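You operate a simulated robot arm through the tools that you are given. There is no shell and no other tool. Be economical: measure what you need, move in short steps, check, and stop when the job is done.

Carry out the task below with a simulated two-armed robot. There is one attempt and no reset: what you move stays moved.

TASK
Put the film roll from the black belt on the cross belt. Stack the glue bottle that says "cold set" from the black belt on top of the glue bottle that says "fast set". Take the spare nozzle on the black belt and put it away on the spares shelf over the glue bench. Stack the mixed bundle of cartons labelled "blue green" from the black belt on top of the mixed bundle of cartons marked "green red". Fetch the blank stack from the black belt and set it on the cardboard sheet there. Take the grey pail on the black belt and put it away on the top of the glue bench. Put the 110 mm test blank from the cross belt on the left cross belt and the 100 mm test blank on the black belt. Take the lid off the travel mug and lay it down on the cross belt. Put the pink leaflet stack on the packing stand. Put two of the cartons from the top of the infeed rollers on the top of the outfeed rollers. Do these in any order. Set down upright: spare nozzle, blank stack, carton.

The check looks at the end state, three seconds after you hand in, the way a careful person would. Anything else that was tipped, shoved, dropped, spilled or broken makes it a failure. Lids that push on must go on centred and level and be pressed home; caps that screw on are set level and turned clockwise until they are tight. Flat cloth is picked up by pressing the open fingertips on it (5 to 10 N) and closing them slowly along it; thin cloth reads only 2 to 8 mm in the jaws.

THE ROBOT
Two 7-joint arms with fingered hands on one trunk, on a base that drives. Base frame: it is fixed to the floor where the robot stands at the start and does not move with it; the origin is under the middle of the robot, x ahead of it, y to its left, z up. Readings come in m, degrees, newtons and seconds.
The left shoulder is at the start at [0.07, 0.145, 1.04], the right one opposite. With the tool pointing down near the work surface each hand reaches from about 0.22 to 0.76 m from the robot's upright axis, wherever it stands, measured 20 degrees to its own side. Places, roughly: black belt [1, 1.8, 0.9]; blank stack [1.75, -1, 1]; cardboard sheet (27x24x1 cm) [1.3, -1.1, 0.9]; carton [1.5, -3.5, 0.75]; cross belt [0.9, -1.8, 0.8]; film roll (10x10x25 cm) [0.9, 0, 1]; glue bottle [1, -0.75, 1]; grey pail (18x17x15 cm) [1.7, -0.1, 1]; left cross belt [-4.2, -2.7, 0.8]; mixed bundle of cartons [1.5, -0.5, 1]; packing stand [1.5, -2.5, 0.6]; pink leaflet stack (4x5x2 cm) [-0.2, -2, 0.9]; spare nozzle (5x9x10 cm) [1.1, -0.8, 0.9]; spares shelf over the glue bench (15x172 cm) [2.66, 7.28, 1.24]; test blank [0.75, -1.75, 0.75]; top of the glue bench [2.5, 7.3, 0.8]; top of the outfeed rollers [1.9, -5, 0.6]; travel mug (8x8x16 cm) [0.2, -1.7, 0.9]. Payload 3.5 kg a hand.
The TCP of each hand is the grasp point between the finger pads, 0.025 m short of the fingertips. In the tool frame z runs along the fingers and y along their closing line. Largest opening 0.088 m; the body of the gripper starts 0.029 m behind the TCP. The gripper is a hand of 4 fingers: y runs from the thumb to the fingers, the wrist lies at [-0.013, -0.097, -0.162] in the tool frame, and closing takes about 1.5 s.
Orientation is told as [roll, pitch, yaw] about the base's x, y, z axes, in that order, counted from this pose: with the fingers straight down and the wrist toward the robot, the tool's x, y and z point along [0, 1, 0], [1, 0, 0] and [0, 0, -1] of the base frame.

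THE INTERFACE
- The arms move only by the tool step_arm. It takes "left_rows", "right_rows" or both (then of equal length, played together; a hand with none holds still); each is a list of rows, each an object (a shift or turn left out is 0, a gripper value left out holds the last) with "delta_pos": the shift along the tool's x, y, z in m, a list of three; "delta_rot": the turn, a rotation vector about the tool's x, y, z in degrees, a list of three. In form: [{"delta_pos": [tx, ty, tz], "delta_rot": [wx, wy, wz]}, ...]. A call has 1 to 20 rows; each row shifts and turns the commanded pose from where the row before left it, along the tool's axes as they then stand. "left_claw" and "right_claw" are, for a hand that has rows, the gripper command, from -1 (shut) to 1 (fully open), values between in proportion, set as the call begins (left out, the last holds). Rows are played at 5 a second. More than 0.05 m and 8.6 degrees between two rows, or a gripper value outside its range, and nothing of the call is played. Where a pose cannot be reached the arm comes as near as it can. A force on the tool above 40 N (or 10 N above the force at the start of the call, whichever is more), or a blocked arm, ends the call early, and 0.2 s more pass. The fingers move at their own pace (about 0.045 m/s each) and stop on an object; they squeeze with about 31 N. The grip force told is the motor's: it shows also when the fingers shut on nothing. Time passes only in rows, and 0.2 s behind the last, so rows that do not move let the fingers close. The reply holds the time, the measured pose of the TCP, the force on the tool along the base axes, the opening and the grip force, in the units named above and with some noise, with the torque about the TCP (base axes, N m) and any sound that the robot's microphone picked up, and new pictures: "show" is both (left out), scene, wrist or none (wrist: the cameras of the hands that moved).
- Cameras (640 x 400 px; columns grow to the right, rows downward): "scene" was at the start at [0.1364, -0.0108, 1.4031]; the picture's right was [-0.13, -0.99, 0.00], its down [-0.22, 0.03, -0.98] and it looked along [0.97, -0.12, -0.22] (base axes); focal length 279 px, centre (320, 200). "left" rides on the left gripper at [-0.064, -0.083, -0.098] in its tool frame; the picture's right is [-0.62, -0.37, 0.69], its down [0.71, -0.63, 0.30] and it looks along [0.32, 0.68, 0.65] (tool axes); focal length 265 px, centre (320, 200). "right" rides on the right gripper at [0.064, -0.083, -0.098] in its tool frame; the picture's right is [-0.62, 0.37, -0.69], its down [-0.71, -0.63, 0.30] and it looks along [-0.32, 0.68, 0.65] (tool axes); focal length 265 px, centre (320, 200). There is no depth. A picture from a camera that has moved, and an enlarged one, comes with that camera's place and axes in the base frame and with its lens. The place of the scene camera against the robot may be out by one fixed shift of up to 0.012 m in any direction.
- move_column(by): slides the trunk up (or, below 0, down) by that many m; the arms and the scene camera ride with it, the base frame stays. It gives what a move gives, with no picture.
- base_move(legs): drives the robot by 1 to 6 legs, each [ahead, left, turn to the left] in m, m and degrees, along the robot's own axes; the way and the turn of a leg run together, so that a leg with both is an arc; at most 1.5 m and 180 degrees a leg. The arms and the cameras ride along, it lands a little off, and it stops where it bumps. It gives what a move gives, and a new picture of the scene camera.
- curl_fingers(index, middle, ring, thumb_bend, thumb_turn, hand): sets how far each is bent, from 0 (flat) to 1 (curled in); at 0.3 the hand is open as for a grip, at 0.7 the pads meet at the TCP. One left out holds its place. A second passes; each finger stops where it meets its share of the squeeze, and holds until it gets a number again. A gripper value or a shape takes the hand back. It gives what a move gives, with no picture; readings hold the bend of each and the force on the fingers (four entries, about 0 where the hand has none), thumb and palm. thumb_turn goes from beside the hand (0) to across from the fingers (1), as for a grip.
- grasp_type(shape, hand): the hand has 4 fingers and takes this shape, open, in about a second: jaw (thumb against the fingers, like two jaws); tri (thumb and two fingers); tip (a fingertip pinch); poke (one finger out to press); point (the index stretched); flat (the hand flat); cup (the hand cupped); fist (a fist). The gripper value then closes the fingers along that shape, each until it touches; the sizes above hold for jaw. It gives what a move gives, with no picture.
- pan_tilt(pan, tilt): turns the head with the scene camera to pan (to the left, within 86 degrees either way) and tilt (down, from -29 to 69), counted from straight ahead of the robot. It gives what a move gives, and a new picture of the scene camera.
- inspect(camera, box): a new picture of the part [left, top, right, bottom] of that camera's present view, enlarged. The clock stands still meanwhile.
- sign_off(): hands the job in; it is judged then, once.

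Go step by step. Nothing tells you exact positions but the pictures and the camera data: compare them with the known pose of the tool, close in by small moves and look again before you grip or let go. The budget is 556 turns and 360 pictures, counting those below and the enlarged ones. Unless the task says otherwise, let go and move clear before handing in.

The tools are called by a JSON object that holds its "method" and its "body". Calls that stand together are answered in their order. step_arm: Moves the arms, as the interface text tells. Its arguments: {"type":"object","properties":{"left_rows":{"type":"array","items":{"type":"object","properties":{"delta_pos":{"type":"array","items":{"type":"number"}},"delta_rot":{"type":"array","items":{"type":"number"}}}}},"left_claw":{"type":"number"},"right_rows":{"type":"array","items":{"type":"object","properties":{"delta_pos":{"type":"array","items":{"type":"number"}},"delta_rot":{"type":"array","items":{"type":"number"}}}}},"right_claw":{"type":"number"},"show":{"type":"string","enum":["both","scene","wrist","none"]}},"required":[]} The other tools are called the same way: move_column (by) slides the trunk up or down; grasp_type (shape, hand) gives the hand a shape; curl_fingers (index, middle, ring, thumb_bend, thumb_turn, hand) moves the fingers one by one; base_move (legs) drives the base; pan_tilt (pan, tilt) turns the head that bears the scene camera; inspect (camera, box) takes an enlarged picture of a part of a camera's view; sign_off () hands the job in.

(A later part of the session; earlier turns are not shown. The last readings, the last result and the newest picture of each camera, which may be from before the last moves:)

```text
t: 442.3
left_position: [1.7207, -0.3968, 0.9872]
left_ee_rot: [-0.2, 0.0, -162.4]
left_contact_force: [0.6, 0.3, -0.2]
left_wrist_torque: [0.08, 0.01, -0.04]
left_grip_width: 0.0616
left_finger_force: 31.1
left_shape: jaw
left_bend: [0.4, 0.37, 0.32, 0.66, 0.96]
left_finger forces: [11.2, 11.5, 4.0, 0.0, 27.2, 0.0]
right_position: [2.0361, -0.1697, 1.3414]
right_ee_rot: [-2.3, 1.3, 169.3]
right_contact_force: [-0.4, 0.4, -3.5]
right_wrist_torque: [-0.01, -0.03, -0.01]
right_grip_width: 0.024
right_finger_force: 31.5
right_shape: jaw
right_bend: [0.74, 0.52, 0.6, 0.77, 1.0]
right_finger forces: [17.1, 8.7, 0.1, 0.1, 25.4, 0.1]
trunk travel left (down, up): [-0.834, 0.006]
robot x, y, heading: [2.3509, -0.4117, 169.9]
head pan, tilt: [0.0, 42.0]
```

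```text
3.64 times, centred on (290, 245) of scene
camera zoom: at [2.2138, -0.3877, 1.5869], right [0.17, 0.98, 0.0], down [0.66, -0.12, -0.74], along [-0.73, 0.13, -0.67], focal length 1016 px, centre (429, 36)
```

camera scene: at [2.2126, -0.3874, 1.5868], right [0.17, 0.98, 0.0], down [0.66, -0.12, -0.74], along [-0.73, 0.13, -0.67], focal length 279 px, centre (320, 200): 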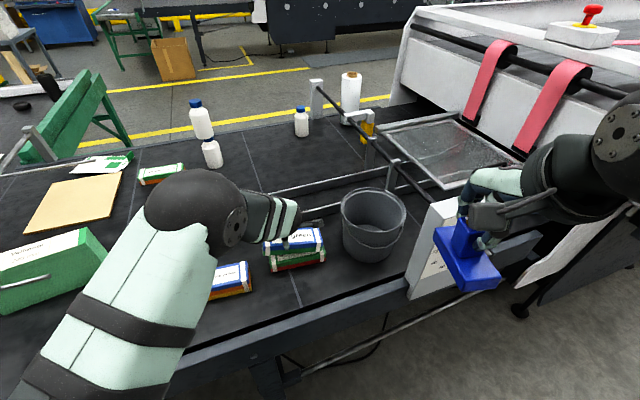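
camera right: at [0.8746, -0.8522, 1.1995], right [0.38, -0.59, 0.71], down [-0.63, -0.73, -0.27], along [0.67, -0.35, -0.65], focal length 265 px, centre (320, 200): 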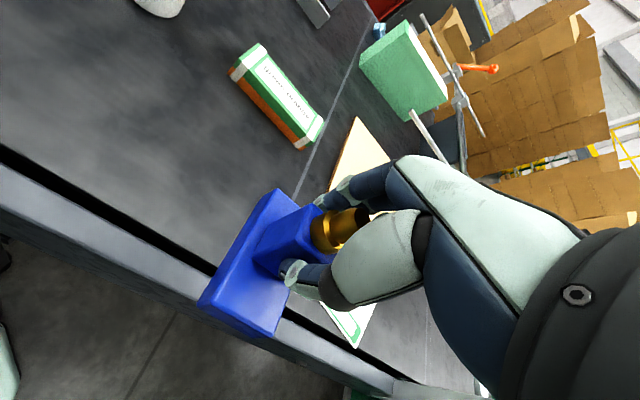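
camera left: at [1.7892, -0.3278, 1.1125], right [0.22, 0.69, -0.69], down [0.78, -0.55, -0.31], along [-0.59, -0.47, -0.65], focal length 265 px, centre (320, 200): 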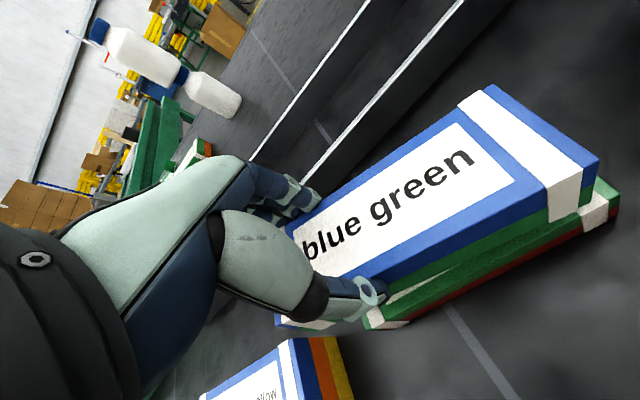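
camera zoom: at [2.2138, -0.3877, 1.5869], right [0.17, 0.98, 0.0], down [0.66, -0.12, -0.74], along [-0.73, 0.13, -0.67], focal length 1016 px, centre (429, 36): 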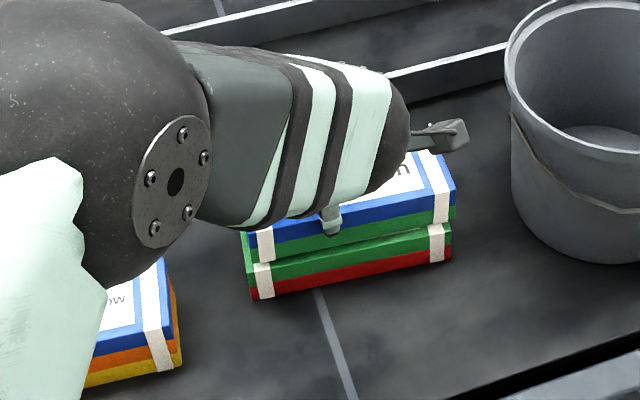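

{"method": "step_arm", "body": {"left_rows": [{"delta_pos": [0, 0, 0.003]}, {}], "show": "none"}}

{"method": "step_arm", "body": {"left_rows": [{}, {}, {}, {}], "left_claw": 1, "show": "none"}}

{"method": "step_arm", "body": {"left_rows": [{"delta_pos": [0, 0, -0.02]}, {"delta_pos": [0, 0, -0.04]}, {"delta_pos": [0, 0, -0.045]}, {"delta_pos": [0.02, -0.02, -0.04]}, {"delta_pos": [0.03, -0.03, -0.02]}]}}

```text
t: 442.9
left_position: [1.7211, -0.396, 0.9828]
left_ee_rot: [-0.3, 0.0, -162.2]
left_contact_force: [1.1, 0.0, 0.1]
left_wrist_torque: [0.12, 0.06, -0.04]
left_grip_width: 0.0615
left_finger_force: 30.7
left_shape: jaw
left_bend: [0.4, 0.37, 0.32, 0.66, 0.96]
left_finger forces: [11.3, 11.5, 4.0, 0.0, 27.1, 0.0]
right_position: [2.0356, -0.1704, 1.3404]
right_ee_rot: [-2.2, 1.4, 169.4]
right_contact_force: [-0.4, -0.2, -2.5]
right_wrist_torque: [0.0, 0.01, 0.01]
right_grip_width: 0.0241
right_finger_force: 31.4
right_shape: jaw
right_bend: [0.74, 0.52, 0.6, 0.77, 1.0]
right_finger forces: [17.0, 8.6, 0.0, 0.0, 25.3, 0.0]
trunk travel left (down, up): [-0.834, 0.006]
robot x, y, heading: [2.351, -0.4121, 169.8]
head pan, tilt: [0.0, 42.0]
```

```text
t: 443.9
left_position: [1.7211, -0.3952, 0.9833]
left_ee_rot: [-0.2, 0.0, -162.3]
left_contact_force: [0.3, 0.1, -0.7]
left_wrist_torque: [0.05, -0.01, 0.04]
left_grip_width: 0.0875
left_finger_force: 0.1
left_shape: jaw
left_bend: [0.3, 0.3, 0.3, 0.3, 0.98]
left_finger forces: [0.0, 0.0, 0.0, 0.0, 0.0, 0.1]
right_position: [2.0354, -0.1698, 1.341]
right_ee_rot: [-2.3, 1.4, 169.4]
right_contact_force: [0.4, 1.1, -2.6]
right_wrist_torque: [0.0, 0.04, -0.01]
right_grip_width: 0.0242
right_finger_force: 30.8
right_shape: jaw
right_bend: [0.74, 0.52, 0.6, 0.77, 1.0]
right_finger forces: [16.9, 8.6, 0.1, 0.1, 25.5, 0.0]
trunk travel left (down, up): [-0.834, 0.006]
robot x, y, heading: [2.3516, -0.4117, 170.2]
head pan, tilt: [0.0, 42.0]
```

```text
t: 445.1
left_position: [1.7866, -0.4335, 1.1528]
left_ee_rot: [-0.2, 0.0, -162.3]
left_contact_force: [0.5, -0.1, 0.1]
left_wrist_torque: [0.03, 0.03, 0.04]
left_grip_width: 0.0878
left_finger_force: 0.1
left_shape: jaw
left_bend: [0.3, 0.3, 0.3, 0.3, 0.98]
left_finger forces: [0.0, 0.0, 0.0, 0.1, 0.0, 0.1]
right_position: [2.0387, -0.1715, 1.3423]
right_ee_rot: [-2.4, 1.2, 169.5]
right_contact_force: [0.4, -0.1, -2.9]
right_wrist_torque: [0.04, -0.03, -0.01]
right_grip_width: 0.0237
right_finger_force: 31.5
right_shape: jaw
right_bend: [0.74, 0.52, 0.6, 0.77, 1.0]
right_finger forces: [17.1, 8.6, 0.1, 0.0, 25.5, 0.1]
trunk travel left (down, up): [-0.834, 0.006]
robot x, y, heading: [2.3536, -0.4144, 170.3]
head pan, tilt: [0.0, 42.0]
camera scene: at [2.2175, -0.3896, 1.5872], right [0.17, 0.98, 0.0], down [0.66, -0.12, -0.74], along [-0.73, 0.13, -0.67], focal length 279 px, centre (320, 200)
camera left: at [1.8477, -0.3467, 1.2512], right [0.16, 0.71, -0.69], down [0.82, -0.49, -0.31], along [-0.55, -0.51, -0.65], focal length 265 px, centre (320, 200)
```

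scene: 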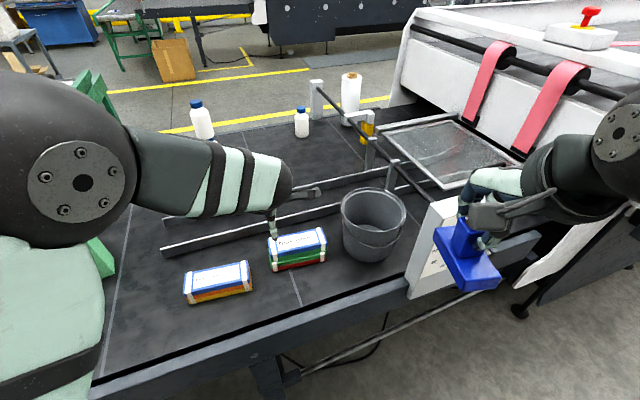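
left: 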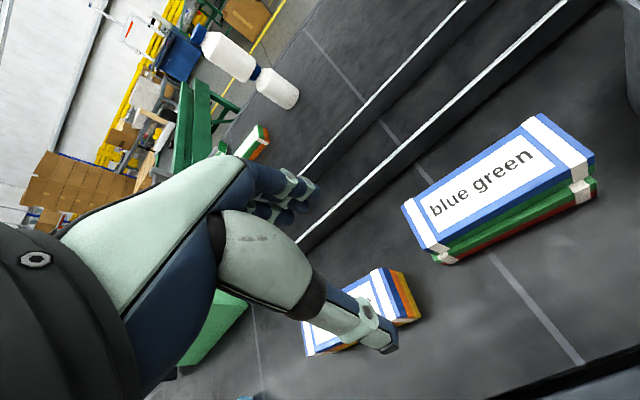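

Bundle stacked neatly. Now inspect the pail's rim and handle.

{"method": "inspect", "body": {"camera": "scene", "box": [320, 160, 460, 280]}}

```text
3.33 times, centred on (390, 220) of scene
camera zoom: at [2.2175, -0.3896, 1.5872], right [0.17, 0.98, 0.0], down [0.66, -0.12, -0.74], along [-0.73, 0.13, -0.67], focal length 932 px, centre (87, 133)
```

zoom: 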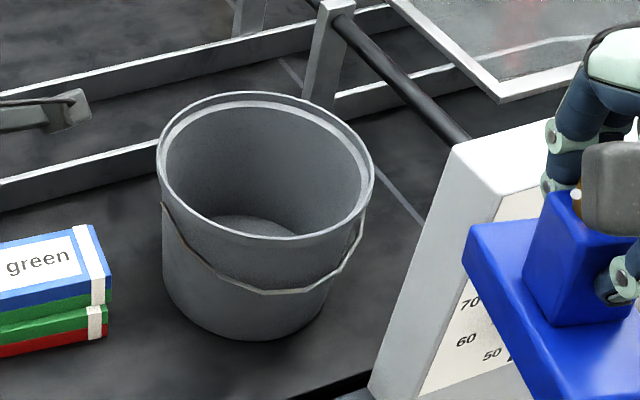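

I'll pinch the rim at its south-east side with the left hand (yaw ~130°), clear of the dial plate.

{"method": "step_arm", "body": {"left_rows": [{"delta_rot": [0, 0, 7.6]}, {"delta_rot": [0, 0, 7.6]}, {"delta_rot": [0, 0, 7.6]}, {"delta_rot": [0, 0, 7.6]}, {"delta_rot": [0, 0, 7.6]}, {"delta_rot": [0, 0, 7.6]}, {"delta_rot": [0, 0, 7.6]}, {"delta_rot": [0, 0, 7.6]}, {"delta_rot": [0, 0, 7]}, {"delta_pos": [-0.024, 0.04, 0]}, {"delta_pos": [-0.024, 0.04, 0]}, {"delta_pos": [-0.024, 0.04, 0]}, {"delta_pos": [-0.024, 0.04, 0]}, {"delta_pos": [-0.023, 0.039, 0]}]}}

```text
t: 448.1
left_position: [1.7477, -0.1981, 1.1501]
left_ee_rot: [0.0, 0.1, 129.9]
left_contact_force: [0.0, 0.5, 0.0]
left_wrist_torque: [-0.02, -0.03, -0.03]
left_grip_width: 0.0875
left_finger_force: 0.0
left_shape: jaw
left_bend: [0.3, 0.3, 0.3, 0.3, 0.98]
left_finger forces: [0.0, 0.0, 0.0, 0.0, 0.1, 0.1]
right_position: [2.035, -0.1681, 1.34]
right_ee_rot: [-2.2, 1.5, 169.3]
right_contact_force: [-0.7, -0.2, -2.7]
right_wrist_torque: [-0.01, 0.0, -0.02]
right_grip_width: 0.024
right_finger_force: 31.0
right_shape: jaw
right_bend: [0.74, 0.52, 0.6, 0.77, 1.0]
right_finger forces: [17.0, 8.6, 0.1, 0.1, 25.5, 0.1]
trunk travel left (down, up): [-0.834, 0.006]
robot x, y, heading: [2.3515, -0.4119, 169.9]
head pan, tilt: [0.0, 42.0]
camera scene: at [2.2131, -0.3842, 1.5868], right [0.17, 0.98, 0.0], down [0.66, -0.12, -0.74], along [-0.73, 0.13, -0.67], focal length 279 px, centre (320, 200)
camera left: at [1.8512, -0.22, 1.2479], right [0.71, 0.12, -0.69], down [-0.14, -0.94, -0.3], along [-0.69, 0.32, -0.65], focal length 265 px, centre (320, 200)
```

scene: 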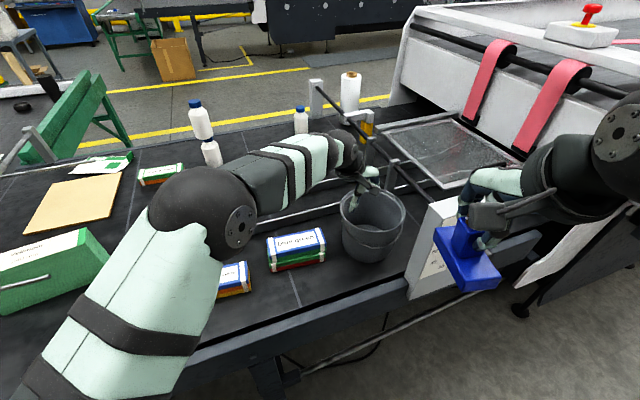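
left: 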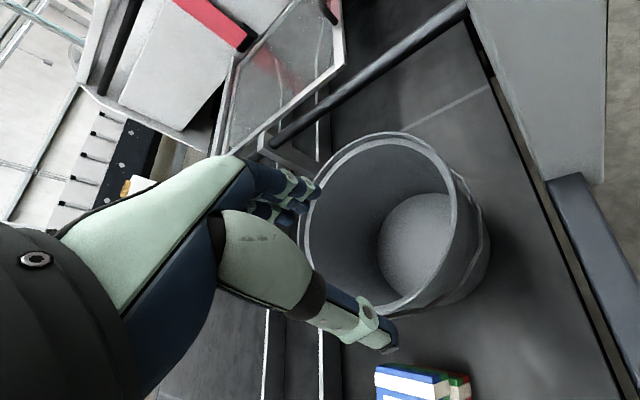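

{"method": "step_arm", "body": {"left_rows": [{"delta_pos": [-0.003, -0.02, 0]}, {"delta_pos": [0, 0, 0.03]}, {"delta_pos": [0, 0, 0.03]}], "show": "wrist"}}

```text
t: 448.9
left_position: [1.7619, -0.2146, 1.0899]
left_ee_rot: [-0.1, -0.1, 129.9]
left_contact_force: [-0.3, -0.1, 0.2]
left_wrist_torque: [0.01, -0.03, 0.02]
left_grip_width: 0.0877
left_finger_force: 0.0
left_shape: jaw
left_bend: [0.3, 0.3, 0.3, 0.3, 0.98]
left_finger forces: [0.0, 0.0, 0.0, 0.0, 0.0, 0.2]
right_position: [2.0346, -0.1694, 1.3411]
right_ee_rot: [-2.3, 1.5, 169.5]
right_contact_force: [-0.3, -1.1, -3.6]
right_wrist_torque: [0.02, -0.03, 0.01]
right_grip_width: 0.024
right_finger_force: 31.1
right_shape: jaw
right_bend: [0.74, 0.52, 0.6, 0.77, 1.0]
right_finger forces: [17.0, 8.6, 0.1, 0.0, 25.3, 0.0]
trunk travel left (down, up): [-0.834, 0.006]
robot x, y, heading: [2.3523, -0.4074, 170.0]
head pan, tilt: [0.0, 42.0]
camera left: at [1.8654, -0.2377, 1.1881], right [0.71, 0.12, -0.69], down [-0.14, -0.94, -0.31], along [-0.69, 0.32, -0.65], focal length 265 px, centre (320, 200)
```

left: 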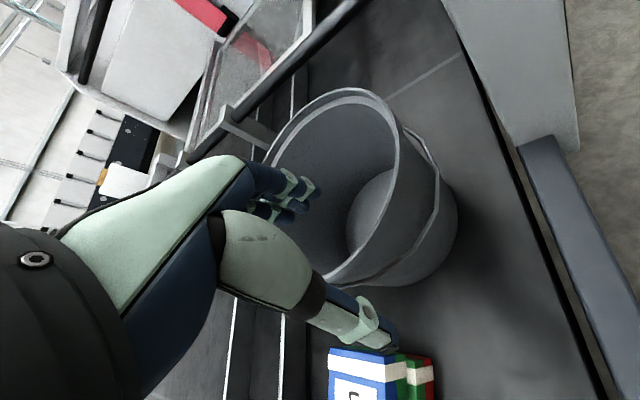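

{"method": "step_arm", "body": {"left_rows": [{"delta_pos": [0, 0, 0.02]}, {"delta_pos": [0, 0, 0.02]}, {"delta_pos": [0, 0, 0.014]}], "show": "none"}}

{"method": "step_arm", "body": {"left_rows": [{}, {}, {}, {}, {}, {}, {}, {}], "left_claw": -1}}

```text
t: 449.7
left_position: [1.7626, -0.2139, 1.0352]
left_ee_rot: [0.1, -0.2, 129.9]
left_contact_force: [-1.1, -0.1, 0.0]
left_wrist_torque: [-0.02, 0.04, -0.01]
left_grip_width: 0.0878
left_finger_force: 0.0
left_shape: jaw
left_bend: [0.3, 0.3, 0.3, 0.3, 0.98]
left_finger forces: [0.1, 0.0, 0.0, 0.1, 0.0, 0.1]
right_position: [2.0362, -0.1706, 1.3401]
right_ee_rot: [-2.3, 1.4, 169.5]
right_contact_force: [-0.2, -0.2, -3.0]
right_wrist_torque: [0.0, 0.0, 0.0]
right_grip_width: 0.024
right_finger_force: 31.0
right_shape: jaw
right_bend: [0.74, 0.52, 0.6, 0.77, 1.0]
right_finger forces: [17.0, 8.7, 0.0, 0.0, 25.4, 0.0]
trunk travel left (down, up): [-0.834, 0.006]
robot x, y, heading: [2.3537, -0.4131, 170.0]
head pan, tilt: [0.0, 42.0]
```

```text
t: 451.5
left_position: [1.7627, -0.2133, 1.0357]
left_ee_rot: [-0.1, -0.1, 129.8]
left_contact_force: [-0.4, 0.6, 0.1]
left_wrist_torque: [0.01, 0.03, -0.05]
left_grip_width: 0.0022
left_finger_force: 30.7
left_shape: jaw
left_bend: [0.68, 0.67, 0.61, 0.72, 1.0]
left_finger forces: [15.4, 8.3, 3.4, 0.0, 26.3, 0.1]
right_position: [2.0352, -0.1704, 1.3397]
right_ee_rot: [-2.3, 1.4, 169.5]
right_contact_force: [0.8, 0.2, -3.0]
right_wrist_torque: [-0.01, -0.01, 0.0]
right_grip_width: 0.0241
right_finger_force: 30.9
right_shape: jaw
right_bend: [0.74, 0.52, 0.6, 0.77, 1.0]
right_finger forces: [17.0, 8.5, 0.1, 0.1, 25.4, 0.1]
trunk travel left (down, up): [-0.834, 0.006]
robot x, y, heading: [2.3543, -0.4126, 170.0]
head pan, tilt: [0.0, 42.0]
camera scene: at [2.2136, -0.3873, 1.5869], right [0.17, 0.98, 0.0], down [0.66, -0.12, -0.74], along [-0.73, 0.13, -0.67], focal length 279 px, centre (320, 200)
camera left: at [1.8667, -0.2369, 1.134], right [0.71, 0.12, -0.69], down [-0.14, -0.94, -0.31], along [-0.69, 0.32, -0.65], focal length 265 px, centre (320, 200)
```

scene: 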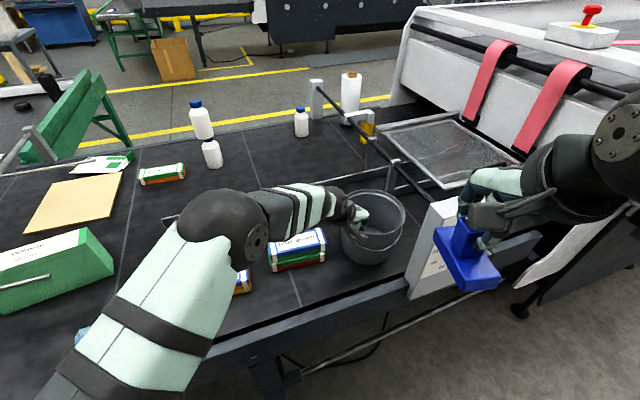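
left: 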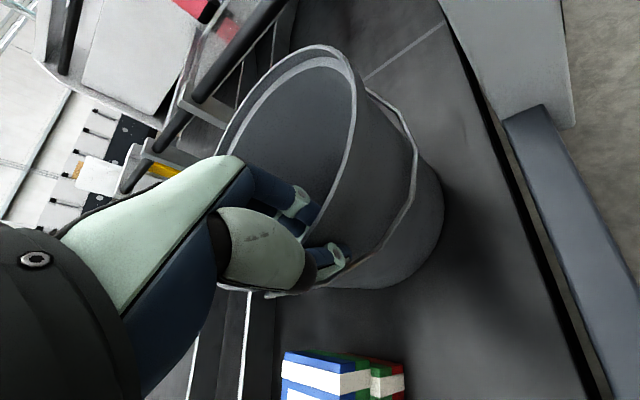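

Wall gripped. Lift a little and check.

{"method": "step_arm", "body": {"left_rows": [{"delta_pos": [0, 0, -0.01]}, {"delta_pos": [0, 0, -0.02]}, {"delta_pos": [0, 0, -0.02]}]}}

```text
t: 452.3
left_position: [1.7624, -0.2134, 1.085]
left_ee_rot: [0.0, -0.1, 129.9]
left_contact_force: [-0.1, -0.2, -2.3]
left_wrist_torque: [-0.05, -0.11, -0.01]
left_grip_width: 0.0032
left_finger_force: 30.8
left_shape: jaw
left_bend: [0.67, 0.71, 0.68, 0.73, 1.0]
left_finger forces: [19.9, 6.7, 3.7, 0.1, 30.6, 0.0]
right_position: [2.0369, -0.1705, 1.3401]
right_ee_rot: [-2.3, 1.4, 169.4]
right_contact_force: [0.7, -0.6, -3.2]
right_wrist_torque: [0.01, 0.03, 0.01]
right_grip_width: 0.024
right_finger_force: 30.7
right_shape: jaw
right_bend: [0.74, 0.52, 0.6, 0.77, 1.0]
right_finger forces: [17.0, 8.6, 0.0, 0.0, 25.3, 0.1]
trunk travel left (down, up): [-0.834, 0.006]
robot x, y, heading: [2.3518, -0.4144, 170.1]
head pan, tilt: [0.0, 42.0]
camera scene: at [2.2139, -0.3876, 1.5869], right [0.17, 0.98, 0.0], down [0.66, -0.12, -0.74], along [-0.73, 0.13, -0.67], focal length 279 px, centre (320, 200)
camera left: at [1.8668, -0.2365, 1.1842], right [0.71, 0.12, -0.69], down [-0.14, -0.94, -0.31], along [-0.69, 0.32, -0.65], focal length 265 px, centre (320, 200)
```

scene: 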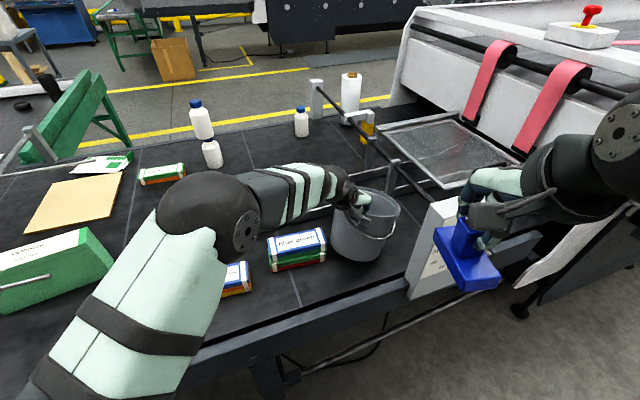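
left: 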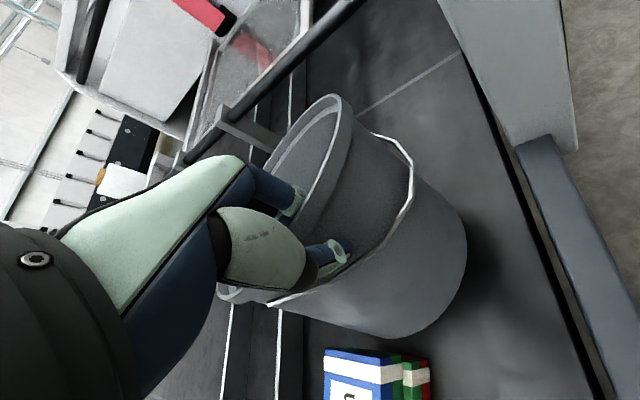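

{"method": "step_arm", "body": {"left_rows": [{"delta_pos": [0, 0.005, -0.03]}, {"delta_pos": [0, 0.005, -0.04]}, {"delta_pos": [0, 0, -0.04]}, {"delta_pos": [0, 0, -0.03]}]}}

```text
t: 453.3
left_position: [1.7564, -0.2066, 1.2251]
left_ee_rot: [-0.1, -0.2, 129.9]
left_contact_force: [0.8, 0.4, -1.8]
left_wrist_torque: [-0.07, -0.18, 0.0]
left_grip_width: 0.0027
left_finger_force: 31.2
left_shape: jaw
left_bend: [0.67, 0.71, 0.69, 0.73, 1.0]
left_finger forces: [20.4, 6.3, 3.4, 0.1, 30.8, 0.0]
right_position: [2.0368, -0.1697, 1.3409]
right_ee_rot: [-2.3, 1.5, 169.4]
right_contact_force: [-0.1, 0.1, -2.5]
right_wrist_torque: [0.0, -0.01, 0.0]
right_grip_width: 0.0239
right_finger_force: 30.4
right_shape: jaw
right_bend: [0.74, 0.52, 0.6, 0.77, 1.0]
right_finger forces: [17.0, 8.6, 0.0, 0.1, 25.4, 0.0]
trunk travel left (down, up): [-0.834, 0.006]
robot x, y, heading: [2.3519, -0.4122, 170.1]
head pan, tilt: [0.0, 42.0]
camera scene: at [2.2139, -0.3874, 1.5869], right [0.17, 0.98, 0.0], down [0.66, -0.12, -0.74], along [-0.73, 0.13, -0.67], focal length 279 px, centre (320, 200)
camera left: at [1.86, -0.2294, 1.324], right [0.71, 0.12, -0.69], down [-0.14, -0.94, -0.31], along [-0.69, 0.32, -0.65], focal length 265 px, centre (320, 200)
```

scene: 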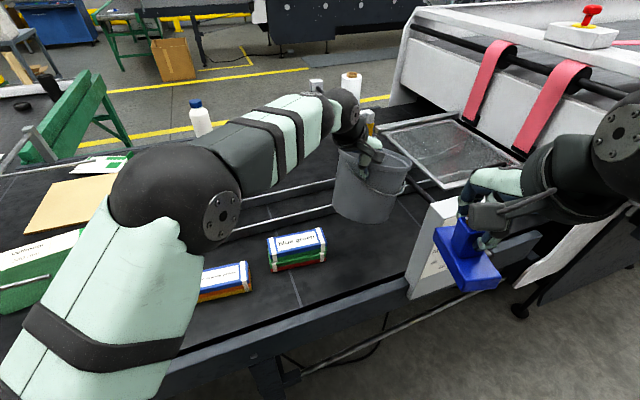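
left: 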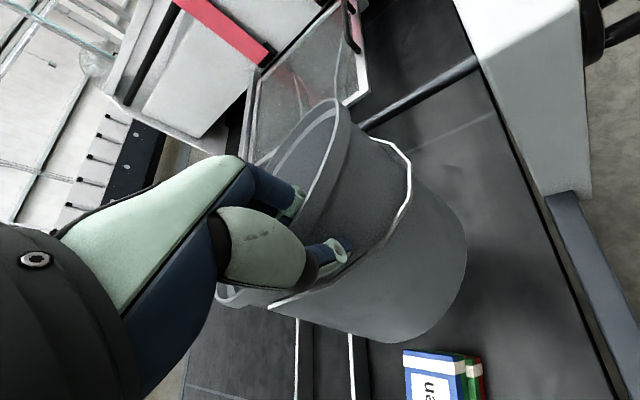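

Pail is up (slightly tilted). Shift south to avoid the plate, then back out and head north to the glue bench.

{"method": "base_move", "body": {"legs": [[0, 0.17, 0], [-0.75, 0, 0], [0, 0, -80]]}}

{"method": "pan_tilt", "body": {"pan": 0, "tilt": 12}}

```text
t: 461.9
left_position: [3.1595, -0.0804, 1.2247]
left_ee_rot: [0.0, -0.2, 50.1]
left_contact_force: [0.2, 0.4, -2.3]
left_wrist_torque: [-0.13, 0.03, 0.0]
left_grip_width: 0.0023
left_finger_force: 31.2
left_shape: jaw
left_bend: [0.67, 0.71, 0.7, 0.73, 1.0]
left_finger forces: [19.4, 5.9, 3.3, 0.0, 29.1, 0.0]
right_position: [3.2435, -0.3491, 1.341]
right_ee_rot: [-2.3, 1.3, 89.5]
right_contact_force: [-0.3, 0.4, -2.3]
right_wrist_torque: [-0.01, -0.01, 0.01]
right_grip_width: 0.0239
right_finger_force: 30.8
right_shape: jaw
right_bend: [0.74, 0.52, 0.6, 0.77, 1.0]
right_finger forces: [16.9, 8.5, 0.0, 0.1, 25.3, 0.1]
trunk travel left (down, up): [-0.834, 0.006]
robot x, y, heading: [3.0589, -0.7014, 90.0]
head pan, tilt: [0.0, 42.0]
camera scene: at [3.0548, -0.5675, 1.5869], right [1.0, 0.0, 0.0], down [0.0, -0.67, -0.74], along [0.0, 0.74, -0.67], focal length 279 px, centre (320, 200)
```

scene: 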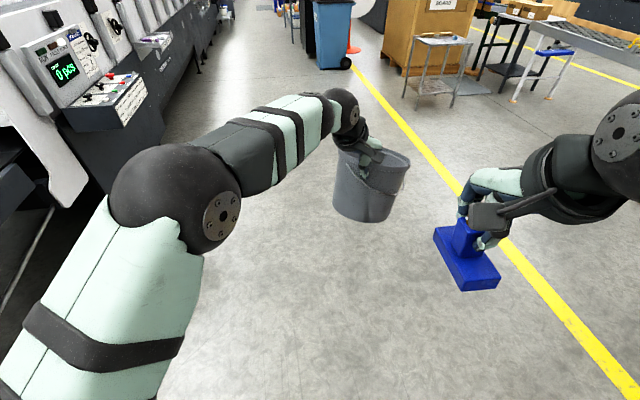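

```text
t: 462.8
left_position: [3.1597, -0.0793, 1.2234]
left_ee_rot: [0.0, -0.1, 50.0]
left_contact_force: [-0.2, 0.2, -2.8]
left_wrist_torque: [-0.14, 0.02, 0.05]
left_grip_width: 0.0026
left_finger_force: 30.3
left_shape: jaw
left_bend: [0.67, 0.71, 0.7, 0.73, 1.0]
left_finger forces: [19.5, 6.0, 3.3, 0.0, 29.0, 0.0]
right_position: [3.2444, -0.3487, 1.3401]
right_ee_rot: [-2.3, 1.3, 89.6]
right_contact_force: [0.2, 0.0, -3.8]
right_wrist_torque: [-0.02, 0.03, -0.03]
right_grip_width: 0.0238
right_finger_force: 30.8
right_shape: jaw
right_bend: [0.74, 0.52, 0.6, 0.77, 1.0]
right_finger forces: [16.8, 8.6, 0.0, 0.0, 25.2, 0.0]
trunk travel left (down, up): [-0.834, 0.006]
robot x, y, heading: [3.0628, -0.7048, 90.2]
head pan, tilt: [0.0, 12.0]
camera scene: at [3.0553, -0.5581, 1.6342], right [1.0, 0.0, 0.0], down [0.0, -0.21, -0.98], along [0.0, 0.98, -0.21], focal length 279 px, centre (320, 200)
```

scene: 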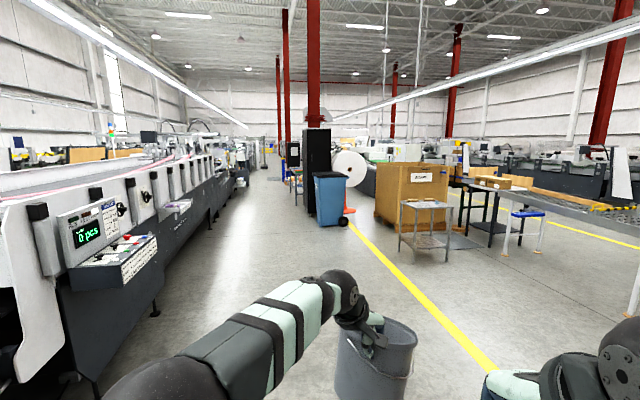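

{"method": "base_move", "body": {"legs": [[1.4, 0.45, 0], [1.5, 0, 0], [1.0, 0, 0]]}}

```text
t: 481.8
left_position: [2.6474, 3.7796, 1.2246]
left_ee_rot: [0.0, -0.1, 51.4]
left_contact_force: [-0.6, -0.2, -2.9]
left_wrist_torque: [-0.13, 0.05, -0.02]
left_grip_width: 0.0025
left_finger_force: 31.4
left_shape: jaw
left_bend: [0.67, 0.71, 0.7, 0.73, 1.0]
left_finger forces: [19.5, 6.0, 3.2, 0.0, 29.0, 0.0]
right_position: [2.7388, 3.5135, 1.3406]
right_ee_rot: [-2.3, 1.4, 90.8]
right_contact_force: [-0.3, -0.4, -2.9]
right_wrist_torque: [0.01, -0.01, 0.02]
right_grip_width: 0.0237
right_finger_force: 31.0
right_shape: jaw
right_bend: [0.74, 0.52, 0.6, 0.77, 1.0]
right_finger forces: [16.7, 8.5, 0.1, 0.1, 25.1, 0.1]
trunk travel left (down, up): [-0.834, 0.006]
robot x, y, heading: [2.5638, 3.1542, 91.4]
head pan, tilt: [0.0, 12.0]
camera scene: at [2.5542, 3.2994, 1.6344], right [1.0, 0.03, 0.0], down [0.01, -0.21, -0.98], along [-0.03, 0.98, -0.21], focal length 279 px, centre (320, 200)
```

scene: 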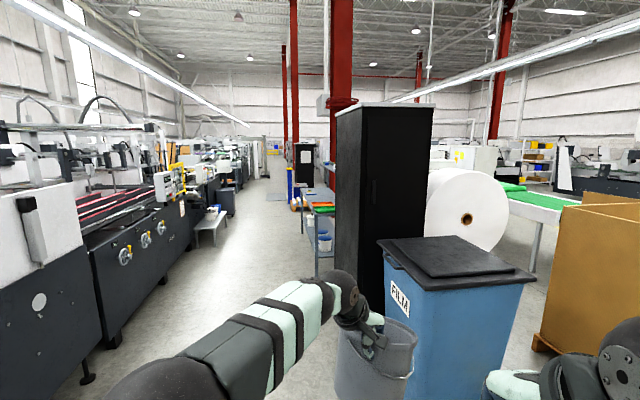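

{"method": "inspect", "body": {"camera": "scene", "box": [260, 130, 360, 290]}}

{"method": "base_move", "body": {"legs": [[0, 0.35, 0], [1.5, 0, 0]]}}

```text
2.50 times, centred on (310, 210) of scene
camera zoom: at [2.5542, 3.2994, 1.6344], right [1.0, 0.03, 0.0], down [0.01, -0.21, -0.98], along [-0.03, 0.98, -0.21], focal length 699 px, centre (345, 175)
```

zoom: 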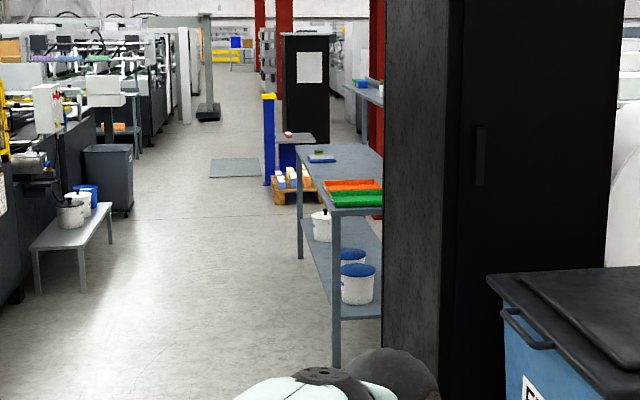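

```text
t: 491.0
left_position: [2.2342, 5.256, 1.2249]
left_ee_rot: [-0.1, -0.1, 52.1]
left_contact_force: [0.2, -1.1, -2.5]
left_wrist_torque: [-0.16, 0.06, -0.01]
left_grip_width: 0.0027
left_finger_force: 31.0
left_shape: jaw
left_bend: [0.67, 0.71, 0.7, 0.73, 1.0]
left_finger forces: [19.4, 5.8, 3.2, 0.0, 28.8, 0.0]
right_position: [2.3309, 4.9903, 1.3404]
right_ee_rot: [-2.4, 1.4, 91.6]
right_contact_force: [0.3, -0.4, -2.8]
right_wrist_torque: [0.01, 0.02, -0.01]
right_grip_width: 0.0239
right_finger_force: 31.3
right_shape: jaw
right_bend: [0.74, 0.52, 0.6, 0.77, 1.0]
right_finger forces: [16.7, 8.6, 0.0, 0.0, 25.3, 0.1]
trunk travel left (down, up): [-0.834, 0.006]
robot x, y, heading: [2.1628, 4.6317, 92.1]
head pan, tilt: [0.0, 12.0]
camera scene: at [2.1485, 4.7751, 1.6343], right [1.0, 0.04, 0.0], down [0.01, -0.21, -0.98], along [-0.04, 0.98, -0.21], focal length 279 px, centre (320, 200)
```

scene: 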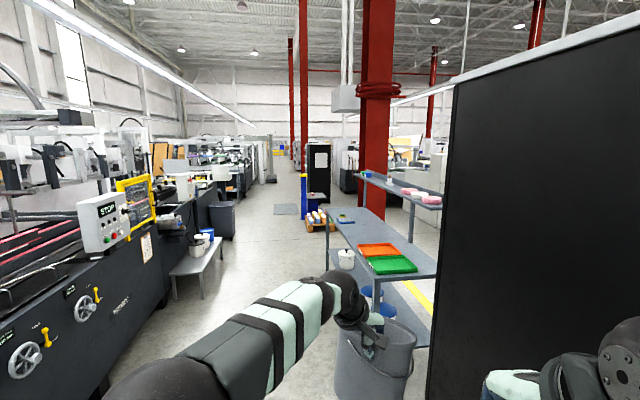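

{"method": "base_move", "body": {"legs": [[0, 0.5, 0], [1.5, 0, 0], [0.85, 0, 0], [0, 0, -92]]}}

{"method": "pan_tilt", "body": {"pan": 0, "tilt": 30}}

```text
t: 508.9
left_position: [2.2154, 6.7996, 1.2261]
left_ee_rot: [-0.1, -0.1, -43.1]
left_contact_force: [-0.6, 0.2, -2.9]
left_wrist_torque: [0.01, 0.11, -0.03]
left_grip_width: 0.0021
left_finger_force: 31.0
left_shape: jaw
left_bend: [0.67, 0.71, 0.7, 0.73, 1.0]
left_finger forces: [18.9, 5.4, 3.0, 0.0, 27.8, 0.0]
right_position: [1.942, 6.7301, 1.3395]
right_ee_rot: [-2.3, 1.3, -3.8]
right_contact_force: [-0.5, -0.4, -2.6]
right_wrist_torque: [0.01, 0.03, 0.0]
right_grip_width: 0.0241
right_finger_force: 31.4
right_shape: jaw
right_bend: [0.74, 0.52, 0.6, 0.77, 1.0]
right_finger forces: [16.8, 8.4, 0.0, 0.1, 25.0, 0.0]
trunk travel left (down, up): [-0.834, 0.006]
robot x, y, heading: [1.5969, 6.9327, -2.7]
head pan, tilt: [0.0, 12.0]
camera scene: at [1.7363, 6.9253, 1.6342], right [-0.05, -1.0, 0.0], down [-0.21, 0.01, -0.98], along [0.98, -0.05, -0.21], focal length 279 px, centre (320, 200)
```

scene: 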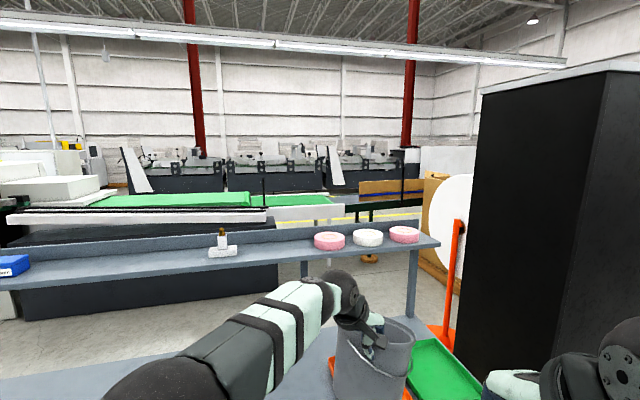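

```text
t: 509.7
left_position: [2.2148, 6.7991, 1.2259]
left_ee_rot: [-0.1, 0.0, -43.0]
left_contact_force: [-0.7, 0.0, -2.1]
left_wrist_torque: [0.01, 0.13, 0.03]
left_grip_width: 0.0025
left_finger_force: 30.6
left_shape: jaw
left_bend: [0.67, 0.71, 0.7, 0.73, 1.0]
left_finger forces: [19.0, 5.4, 3.0, 0.1, 27.8, 0.0]
right_position: [1.9414, 6.7292, 1.3399]
right_ee_rot: [-2.4, 1.4, -3.7]
right_contact_force: [-0.1, 1.2, -2.2]
right_wrist_torque: [0.04, -0.03, 0.0]
right_grip_width: 0.0239
right_finger_force: 30.7
right_shape: jaw
right_bend: [0.74, 0.52, 0.6, 0.77, 1.0]
right_finger forces: [16.9, 8.4, 0.0, 0.0, 24.9, 0.0]
trunk travel left (down, up): [-0.834, 0.006]
robot x, y, heading: [1.6003, 6.9365, -3.3]
head pan, tilt: [0.0, 30.0]
camera scene: at [1.7332, 6.925, 1.6052], right [-0.05, -1.0, 0.0], down [-0.5, 0.03, -0.87], along [0.86, -0.05, -0.5], focal length 279 px, centre (320, 200)
```

scene: 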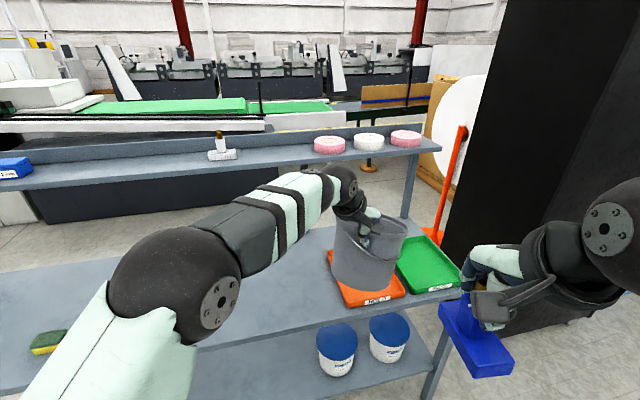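

Bench and shelf seen. Drive a bit north and forward, then lower the pail onto the bench around (2.45, 7.15).

{"method": "base_move", "body": {"legs": [[0.15, 0.38, 3]]}}

{"method": "move_column", "body": {"by": -0.15}}

{"method": "pan_tilt", "body": {"pan": 5, "tilt": 40}}

```text
t: 512.2
left_position: [2.3812, 7.2021, 1.2241]
left_ee_rot: [0.0, -0.1, -40.5]
left_contact_force: [-0.6, 0.2, -2.0]
left_wrist_torque: [0.05, 0.13, -0.01]
left_grip_width: 0.0024
left_finger_force: 31.0
left_shape: jaw
left_bend: [0.67, 0.71, 0.7, 0.73, 1.0]
left_finger forces: [19.0, 5.5, 3.0, 0.0, 27.8, 0.0]
right_position: [2.1106, 7.1195, 1.3397]
right_ee_rot: [-2.2, 1.4, -1.0]
right_contact_force: [0.4, 0.7, -2.8]
right_wrist_torque: [0.04, -0.02, 0.0]
right_grip_width: 0.0239
right_finger_force: 31.0
right_shape: jaw
right_bend: [0.74, 0.52, 0.6, 0.77, 1.0]
right_finger forces: [16.8, 8.5, 0.1, 0.1, 25.1, 0.0]
trunk travel left (down, up): [-0.834, 0.006]
robot x, y, heading: [1.7575, 7.307, -0.3]
head pan, tilt: [0.0, 30.0]
camera scene: at [1.8933, 7.3042, 1.6052], right [-0.01, -1.0, 0.0], down [-0.5, 0.0, -0.87], along [0.87, 0.0, -0.5], focal length 279 px, centre (320, 200)
```

scene: 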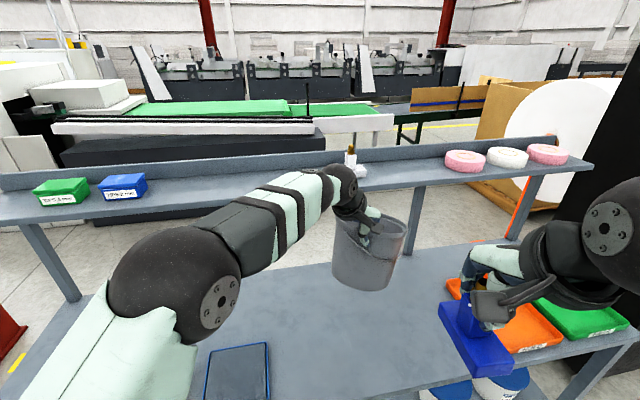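

```text
t: 514.0
left_position: [2.382, 7.2038, 1.0743]
left_ee_rot: [-0.1, -0.1, -40.5]
left_contact_force: [0.2, 0.6, -2.4]
left_wrist_torque: [0.04, 0.17, -0.03]
left_grip_width: 0.0022
left_finger_force: 30.6
left_shape: jaw
left_bend: [0.67, 0.71, 0.7, 0.73, 1.0]
left_finger forces: [19.0, 5.2, 3.0, 0.1, 27.9, 0.0]
right_position: [2.1106, 7.1218, 1.1902]
right_ee_rot: [-2.3, 1.4, -1.0]
right_contact_force: [-0.3, -1.0, -3.6]
right_wrist_torque: [0.01, 0.01, 0.02]
right_grip_width: 0.0236
right_finger_force: 31.1
right_shape: jaw
right_bend: [0.74, 0.52, 0.6, 0.77, 1.0]
right_finger forces: [16.8, 8.4, 0.0, 0.0, 25.1, 0.0]
trunk travel left (down, up): [-0.684, 0.156]
robot x, y, heading: [1.7577, 7.3111, -0.5]
head pan, tilt: [0.0, 30.0]
```

```text
t: 514.7
left_position: [2.3807, 7.2037, 1.0749]
left_ee_rot: [-0.1, -0.1, -40.5]
left_contact_force: [0.9, 0.0, -2.0]
left_wrist_torque: [0.02, 0.15, -0.03]
left_grip_width: 0.0022
left_finger_force: 31.4
left_shape: jaw
left_bend: [0.67, 0.71, 0.7, 0.73, 1.0]
left_finger forces: [19.1, 5.2, 2.9, 0.1, 27.8, 0.0]
right_position: [2.1123, 7.1214, 1.1905]
right_ee_rot: [-2.3, 1.5, -1.0]
right_contact_force: [0.3, -0.2, -2.5]
right_wrist_torque: [0.0, -0.01, -0.01]
right_grip_width: 0.0239
right_finger_force: 31.1
right_shape: jaw
right_bend: [0.74, 0.52, 0.6, 0.77, 1.0]
right_finger forces: [16.8, 8.4, 0.1, 0.0, 25.1, 0.1]
trunk travel left (down, up): [-0.684, 0.156]
robot x, y, heading: [1.7612, 7.304, -0.4]
head pan, tilt: [5.0, 40.0]
camera scene: at [1.8884, 7.3142, 1.4399], right [0.08, -1.0, 0.0], down [-0.64, -0.05, -0.77], along [0.76, 0.06, -0.64], focal length 279 px, centre (320, 200)
```

scene: 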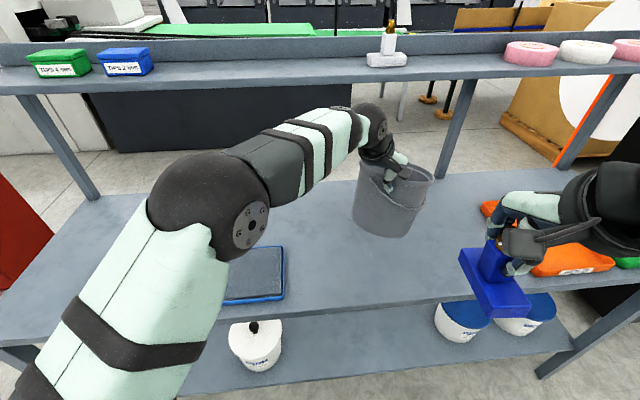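

{"method": "step_arm", "body": {"left_rows": [{"delta_pos": [0, 0, 0.03]}, {"delta_pos": [0, 0, 0.03]}, {"delta_pos": [0, 0, 0.03]}, {"delta_pos": [0, 0, 0.01]}]}}

```text
t: 515.7
left_position: [2.3806, 7.2027, 0.9741]
left_ee_rot: [0.0, -0.1, -40.4]
left_contact_force: [-0.8, 0.1, -0.1]
left_wrist_torque: [-0.05, -0.05, -0.03]
left_grip_width: 0.0023
left_finger_force: 30.8
left_shape: jaw
left_bend: [0.67, 0.71, 0.7, 0.74, 1.0]
left_finger forces: [17.1, 4.1, 1.9, 0.0, 25.9, 0.0]
right_position: [2.1105, 7.1215, 1.1899]
right_ee_rot: [-2.4, 1.3, -1.0]
right_contact_force: [-0.4, -0.6, -2.7]
right_wrist_torque: [-0.01, 0.02, 0.04]
right_grip_width: 0.0238
right_finger_force: 30.5
right_shape: jaw
right_bend: [0.74, 0.52, 0.6, 0.77, 1.0]
right_finger forces: [16.8, 8.3, 0.0, 0.0, 25.2, 0.0]
trunk travel left (down, up): [-0.684, 0.156]
robot x, y, heading: [1.7572, 7.3059, -0.4]
head pan, tilt: [5.0, 40.0]
camera scene: at [1.8878, 7.3143, 1.4399], right [0.08, -1.0, 0.0], down [-0.64, -0.05, -0.77], along [0.76, 0.06, -0.64], focal length 279 px, centre (320, 200)
camera left: at [2.2769, 7.208, 1.0722], right [-0.68, -0.23, -0.69], down [-0.01, 0.95, -0.31], along [0.73, -0.2, -0.65], focal length 265 px, centre (320, 200)
```

scene: 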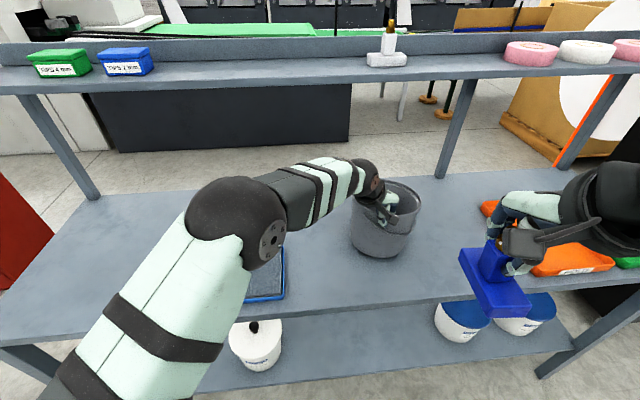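
left: 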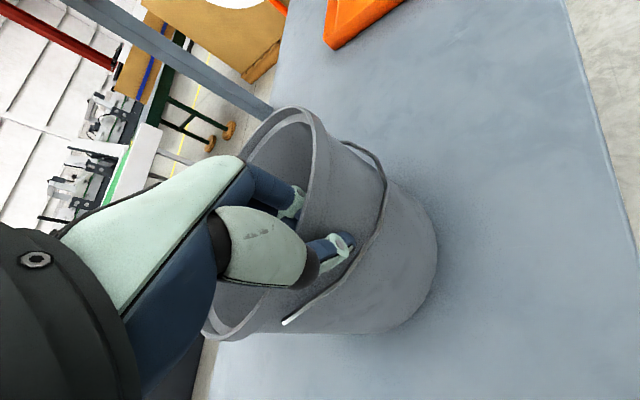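

{"method": "step_arm", "body": {"left_rows": [{"delta_pos": [0, 0, 0.005]}, {"delta_pos": [0, 0, 0.004]}, {"delta_pos": [0, 0, 0.004]}], "show": "wrist"}}

```text
t: 516.5
left_position: [2.3809, 7.2038, 0.9613]
left_ee_rot: [0.0, -0.1, -40.6]
left_contact_force: [-0.8, 0.1, 0.7]
left_wrist_torque: [-0.06, -0.13, 0.0]
left_grip_width: 0.0023
left_finger_force: 31.0
left_shape: jaw
left_bend: [0.67, 0.71, 0.7, 0.74, 0.99]
left_finger forces: [18.5, 4.2, 1.0, 0.1, 25.8, 0.0]
right_position: [2.1102, 7.1212, 1.1903]
right_ee_rot: [-2.3, 1.4, -1.1]
right_contact_force: [-0.9, 1.3, -2.3]
right_wrist_torque: [-0.01, 0.0, -0.04]
right_grip_width: 0.0238
right_finger_force: 31.2
right_shape: jaw
right_bend: [0.74, 0.52, 0.6, 0.77, 1.0]
right_finger forces: [16.7, 8.4, 0.0, 0.1, 25.1, 0.1]
trunk travel left (down, up): [-0.684, 0.156]
robot x, y, heading: [1.7637, 7.308, -0.4]
head pan, tilt: [5.0, 40.0]
camera left: at [2.2763, 7.2089, 1.0601], right [-0.68, -0.23, -0.69], down [-0.01, 0.95, -0.31], along [0.73, -0.2, -0.65], focal length 265 px, centre (320, 200)
```

left: 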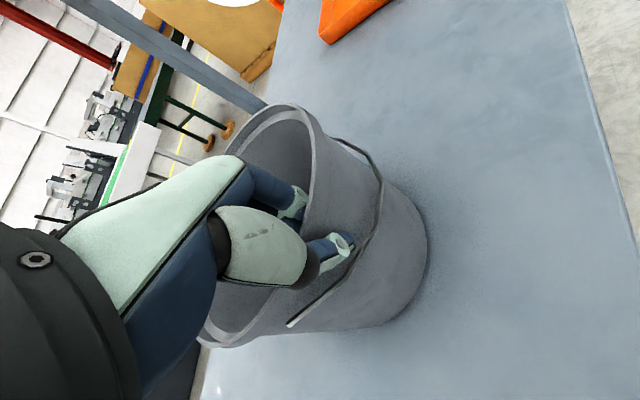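

{"method": "step_arm", "body": {"left_rows": [{"delta_pos": [0, 0, 0.005]}, {"delta_pos": [0, 0, 0.005]}, {"delta_pos": [0, 0, 0.005]}, {"delta_pos": [0, 0, 0.004]}], "show": "wrist"}}

```text
t: 517.5
left_position: [2.381, 7.2047, 0.9507]
left_ee_rot: [0.2, -1.2, -40.4]
left_contact_force: [-0.3, 1.0, 32.3]
left_wrist_torque: [-0.2, -0.19, -0.08]
left_grip_width: 0.0032
left_finger_force: 31.1
left_shape: jaw
left_bend: [0.67, 0.72, 0.7, 0.75, 0.98]
left_finger forces: [25.8, 7.4, 1.5, 0.1, 31.2, 0.0]
right_position: [2.1063, 7.1228, 1.1918]
right_ee_rot: [-2.4, 1.2, -1.0]
right_contact_force: [-0.2, 0.0, -2.8]
right_wrist_torque: [0.0, 0.04, -0.04]
right_grip_width: 0.0239
right_finger_force: 30.8
right_shape: jaw
right_bend: [0.74, 0.52, 0.6, 0.77, 1.0]
right_finger forces: [16.9, 8.5, 0.0, 0.0, 25.2, 0.0]
trunk travel left (down, up): [-0.684, 0.156]
robot x, y, heading: [1.7574, 7.3068, -0.4]
head pan, tilt: [5.0, 40.0]
camera left: at [2.2742, 7.2095, 1.0481], right [-0.67, -0.24, -0.7], down [-0.01, 0.95, -0.31], along [0.74, -0.2, -0.64], focal length 265 px, centre (320, 200)
```

left: 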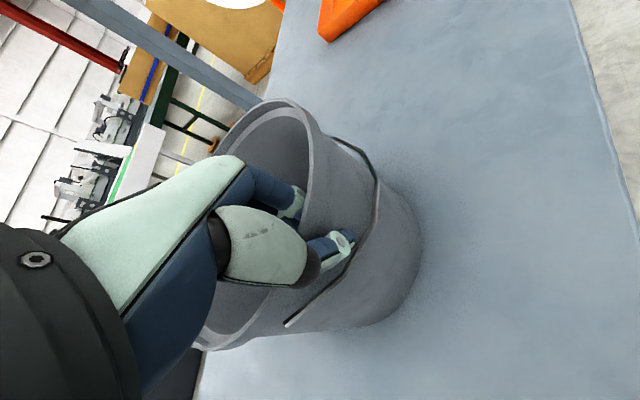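

{"method": "step_arm", "body": {"left_rows": [{"delta_pos": [0, 0, -0.004]}, {}], "show": "none"}}

{"method": "step_arm", "body": {"left_rows": [{}, {}, {}, {}, {}], "left_claw": 0.7}}

```text
t: 518.1
left_position: [2.3815, 7.2045, 0.952]
left_ee_rot: [0.3, -0.5, -40.5]
left_contact_force: [1.6, 1.0, 25.6]
left_wrist_torque: [-0.14, -0.24, -0.1]
left_grip_width: 0.0034
left_finger_force: 30.8
left_shape: jaw
left_bend: [0.67, 0.72, 0.7, 0.75, 0.98]
left_finger forces: [25.6, 7.0, 1.4, 0.0, 30.3, 0.0]
right_position: [2.1076, 7.121, 1.1917]
right_ee_rot: [-2.4, 1.2, -1.0]
right_contact_force: [-0.7, 0.4, -2.8]
right_wrist_torque: [0.03, 0.01, -0.01]
right_grip_width: 0.0236
right_finger_force: 31.1
right_shape: jaw
right_bend: [0.74, 0.52, 0.6, 0.77, 1.0]
right_finger forces: [16.8, 8.4, 0.1, 0.1, 25.0, 0.0]
trunk travel left (down, up): [-0.684, 0.156]
robot x, y, heading: [1.7581, 7.3074, -0.4]
head pan, tilt: [5.0, 40.0]
```

```text
t: 519.3
left_position: [2.3813, 7.2036, 0.9469]
left_ee_rot: [-0.1, -0.1, -40.5]
left_contact_force: [-0.6, -0.6, 0.0]
left_wrist_torque: [-0.02, 0.01, -0.02]
left_grip_width: 0.0746
left_finger_force: 0.1
left_shape: jaw
left_bend: [0.28, 0.33, 0.31, 0.43, 0.99]
left_finger forces: [0.0, 0.1, 0.0, 0.0, 0.0, 0.0]
right_position: [2.1105, 7.1212, 1.191]
right_ee_rot: [-2.3, 1.4, -1.1]
right_contact_force: [0.4, -0.3, -3.6]
right_wrist_torque: [0.01, 0.0, -0.01]
right_grip_width: 0.0235
right_finger_force: 31.5
right_shape: jaw
right_bend: [0.74, 0.52, 0.6, 0.77, 1.0]
right_finger forces: [16.8, 8.5, 0.1, 0.0, 25.0, 0.0]
trunk travel left (down, up): [-0.684, 0.156]
robot x, y, heading: [1.76, 7.3071, -0.3]
head pan, tilt: [5.0, 40.0]
camera scene: at [1.8876, 7.3143, 1.4399], right [0.08, -1.0, 0.0], down [-0.64, -0.05, -0.77], along [0.76, 0.06, -0.64], focal length 279 px, centre (320, 200)
camera left: at [2.2769, 7.2085, 1.0452], right [-0.68, -0.23, -0.69], down [-0.01, 0.95, -0.31], along [0.73, -0.2, -0.65], focal length 265 px, centre (320, 200)
```

scene: 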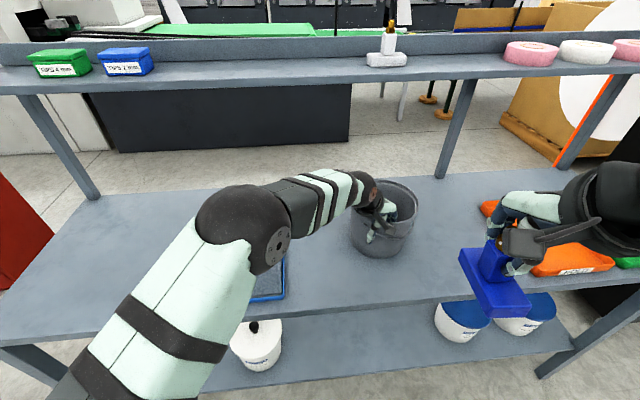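
left: 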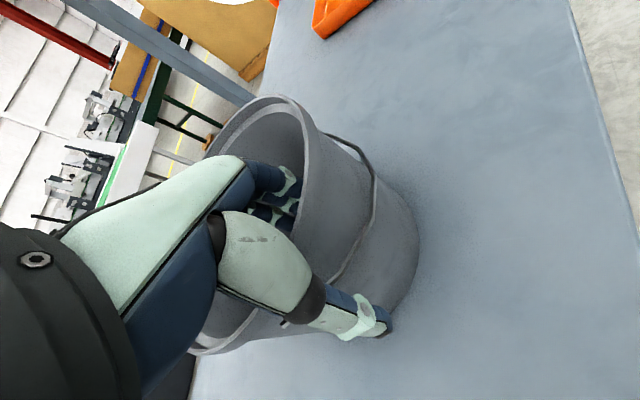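

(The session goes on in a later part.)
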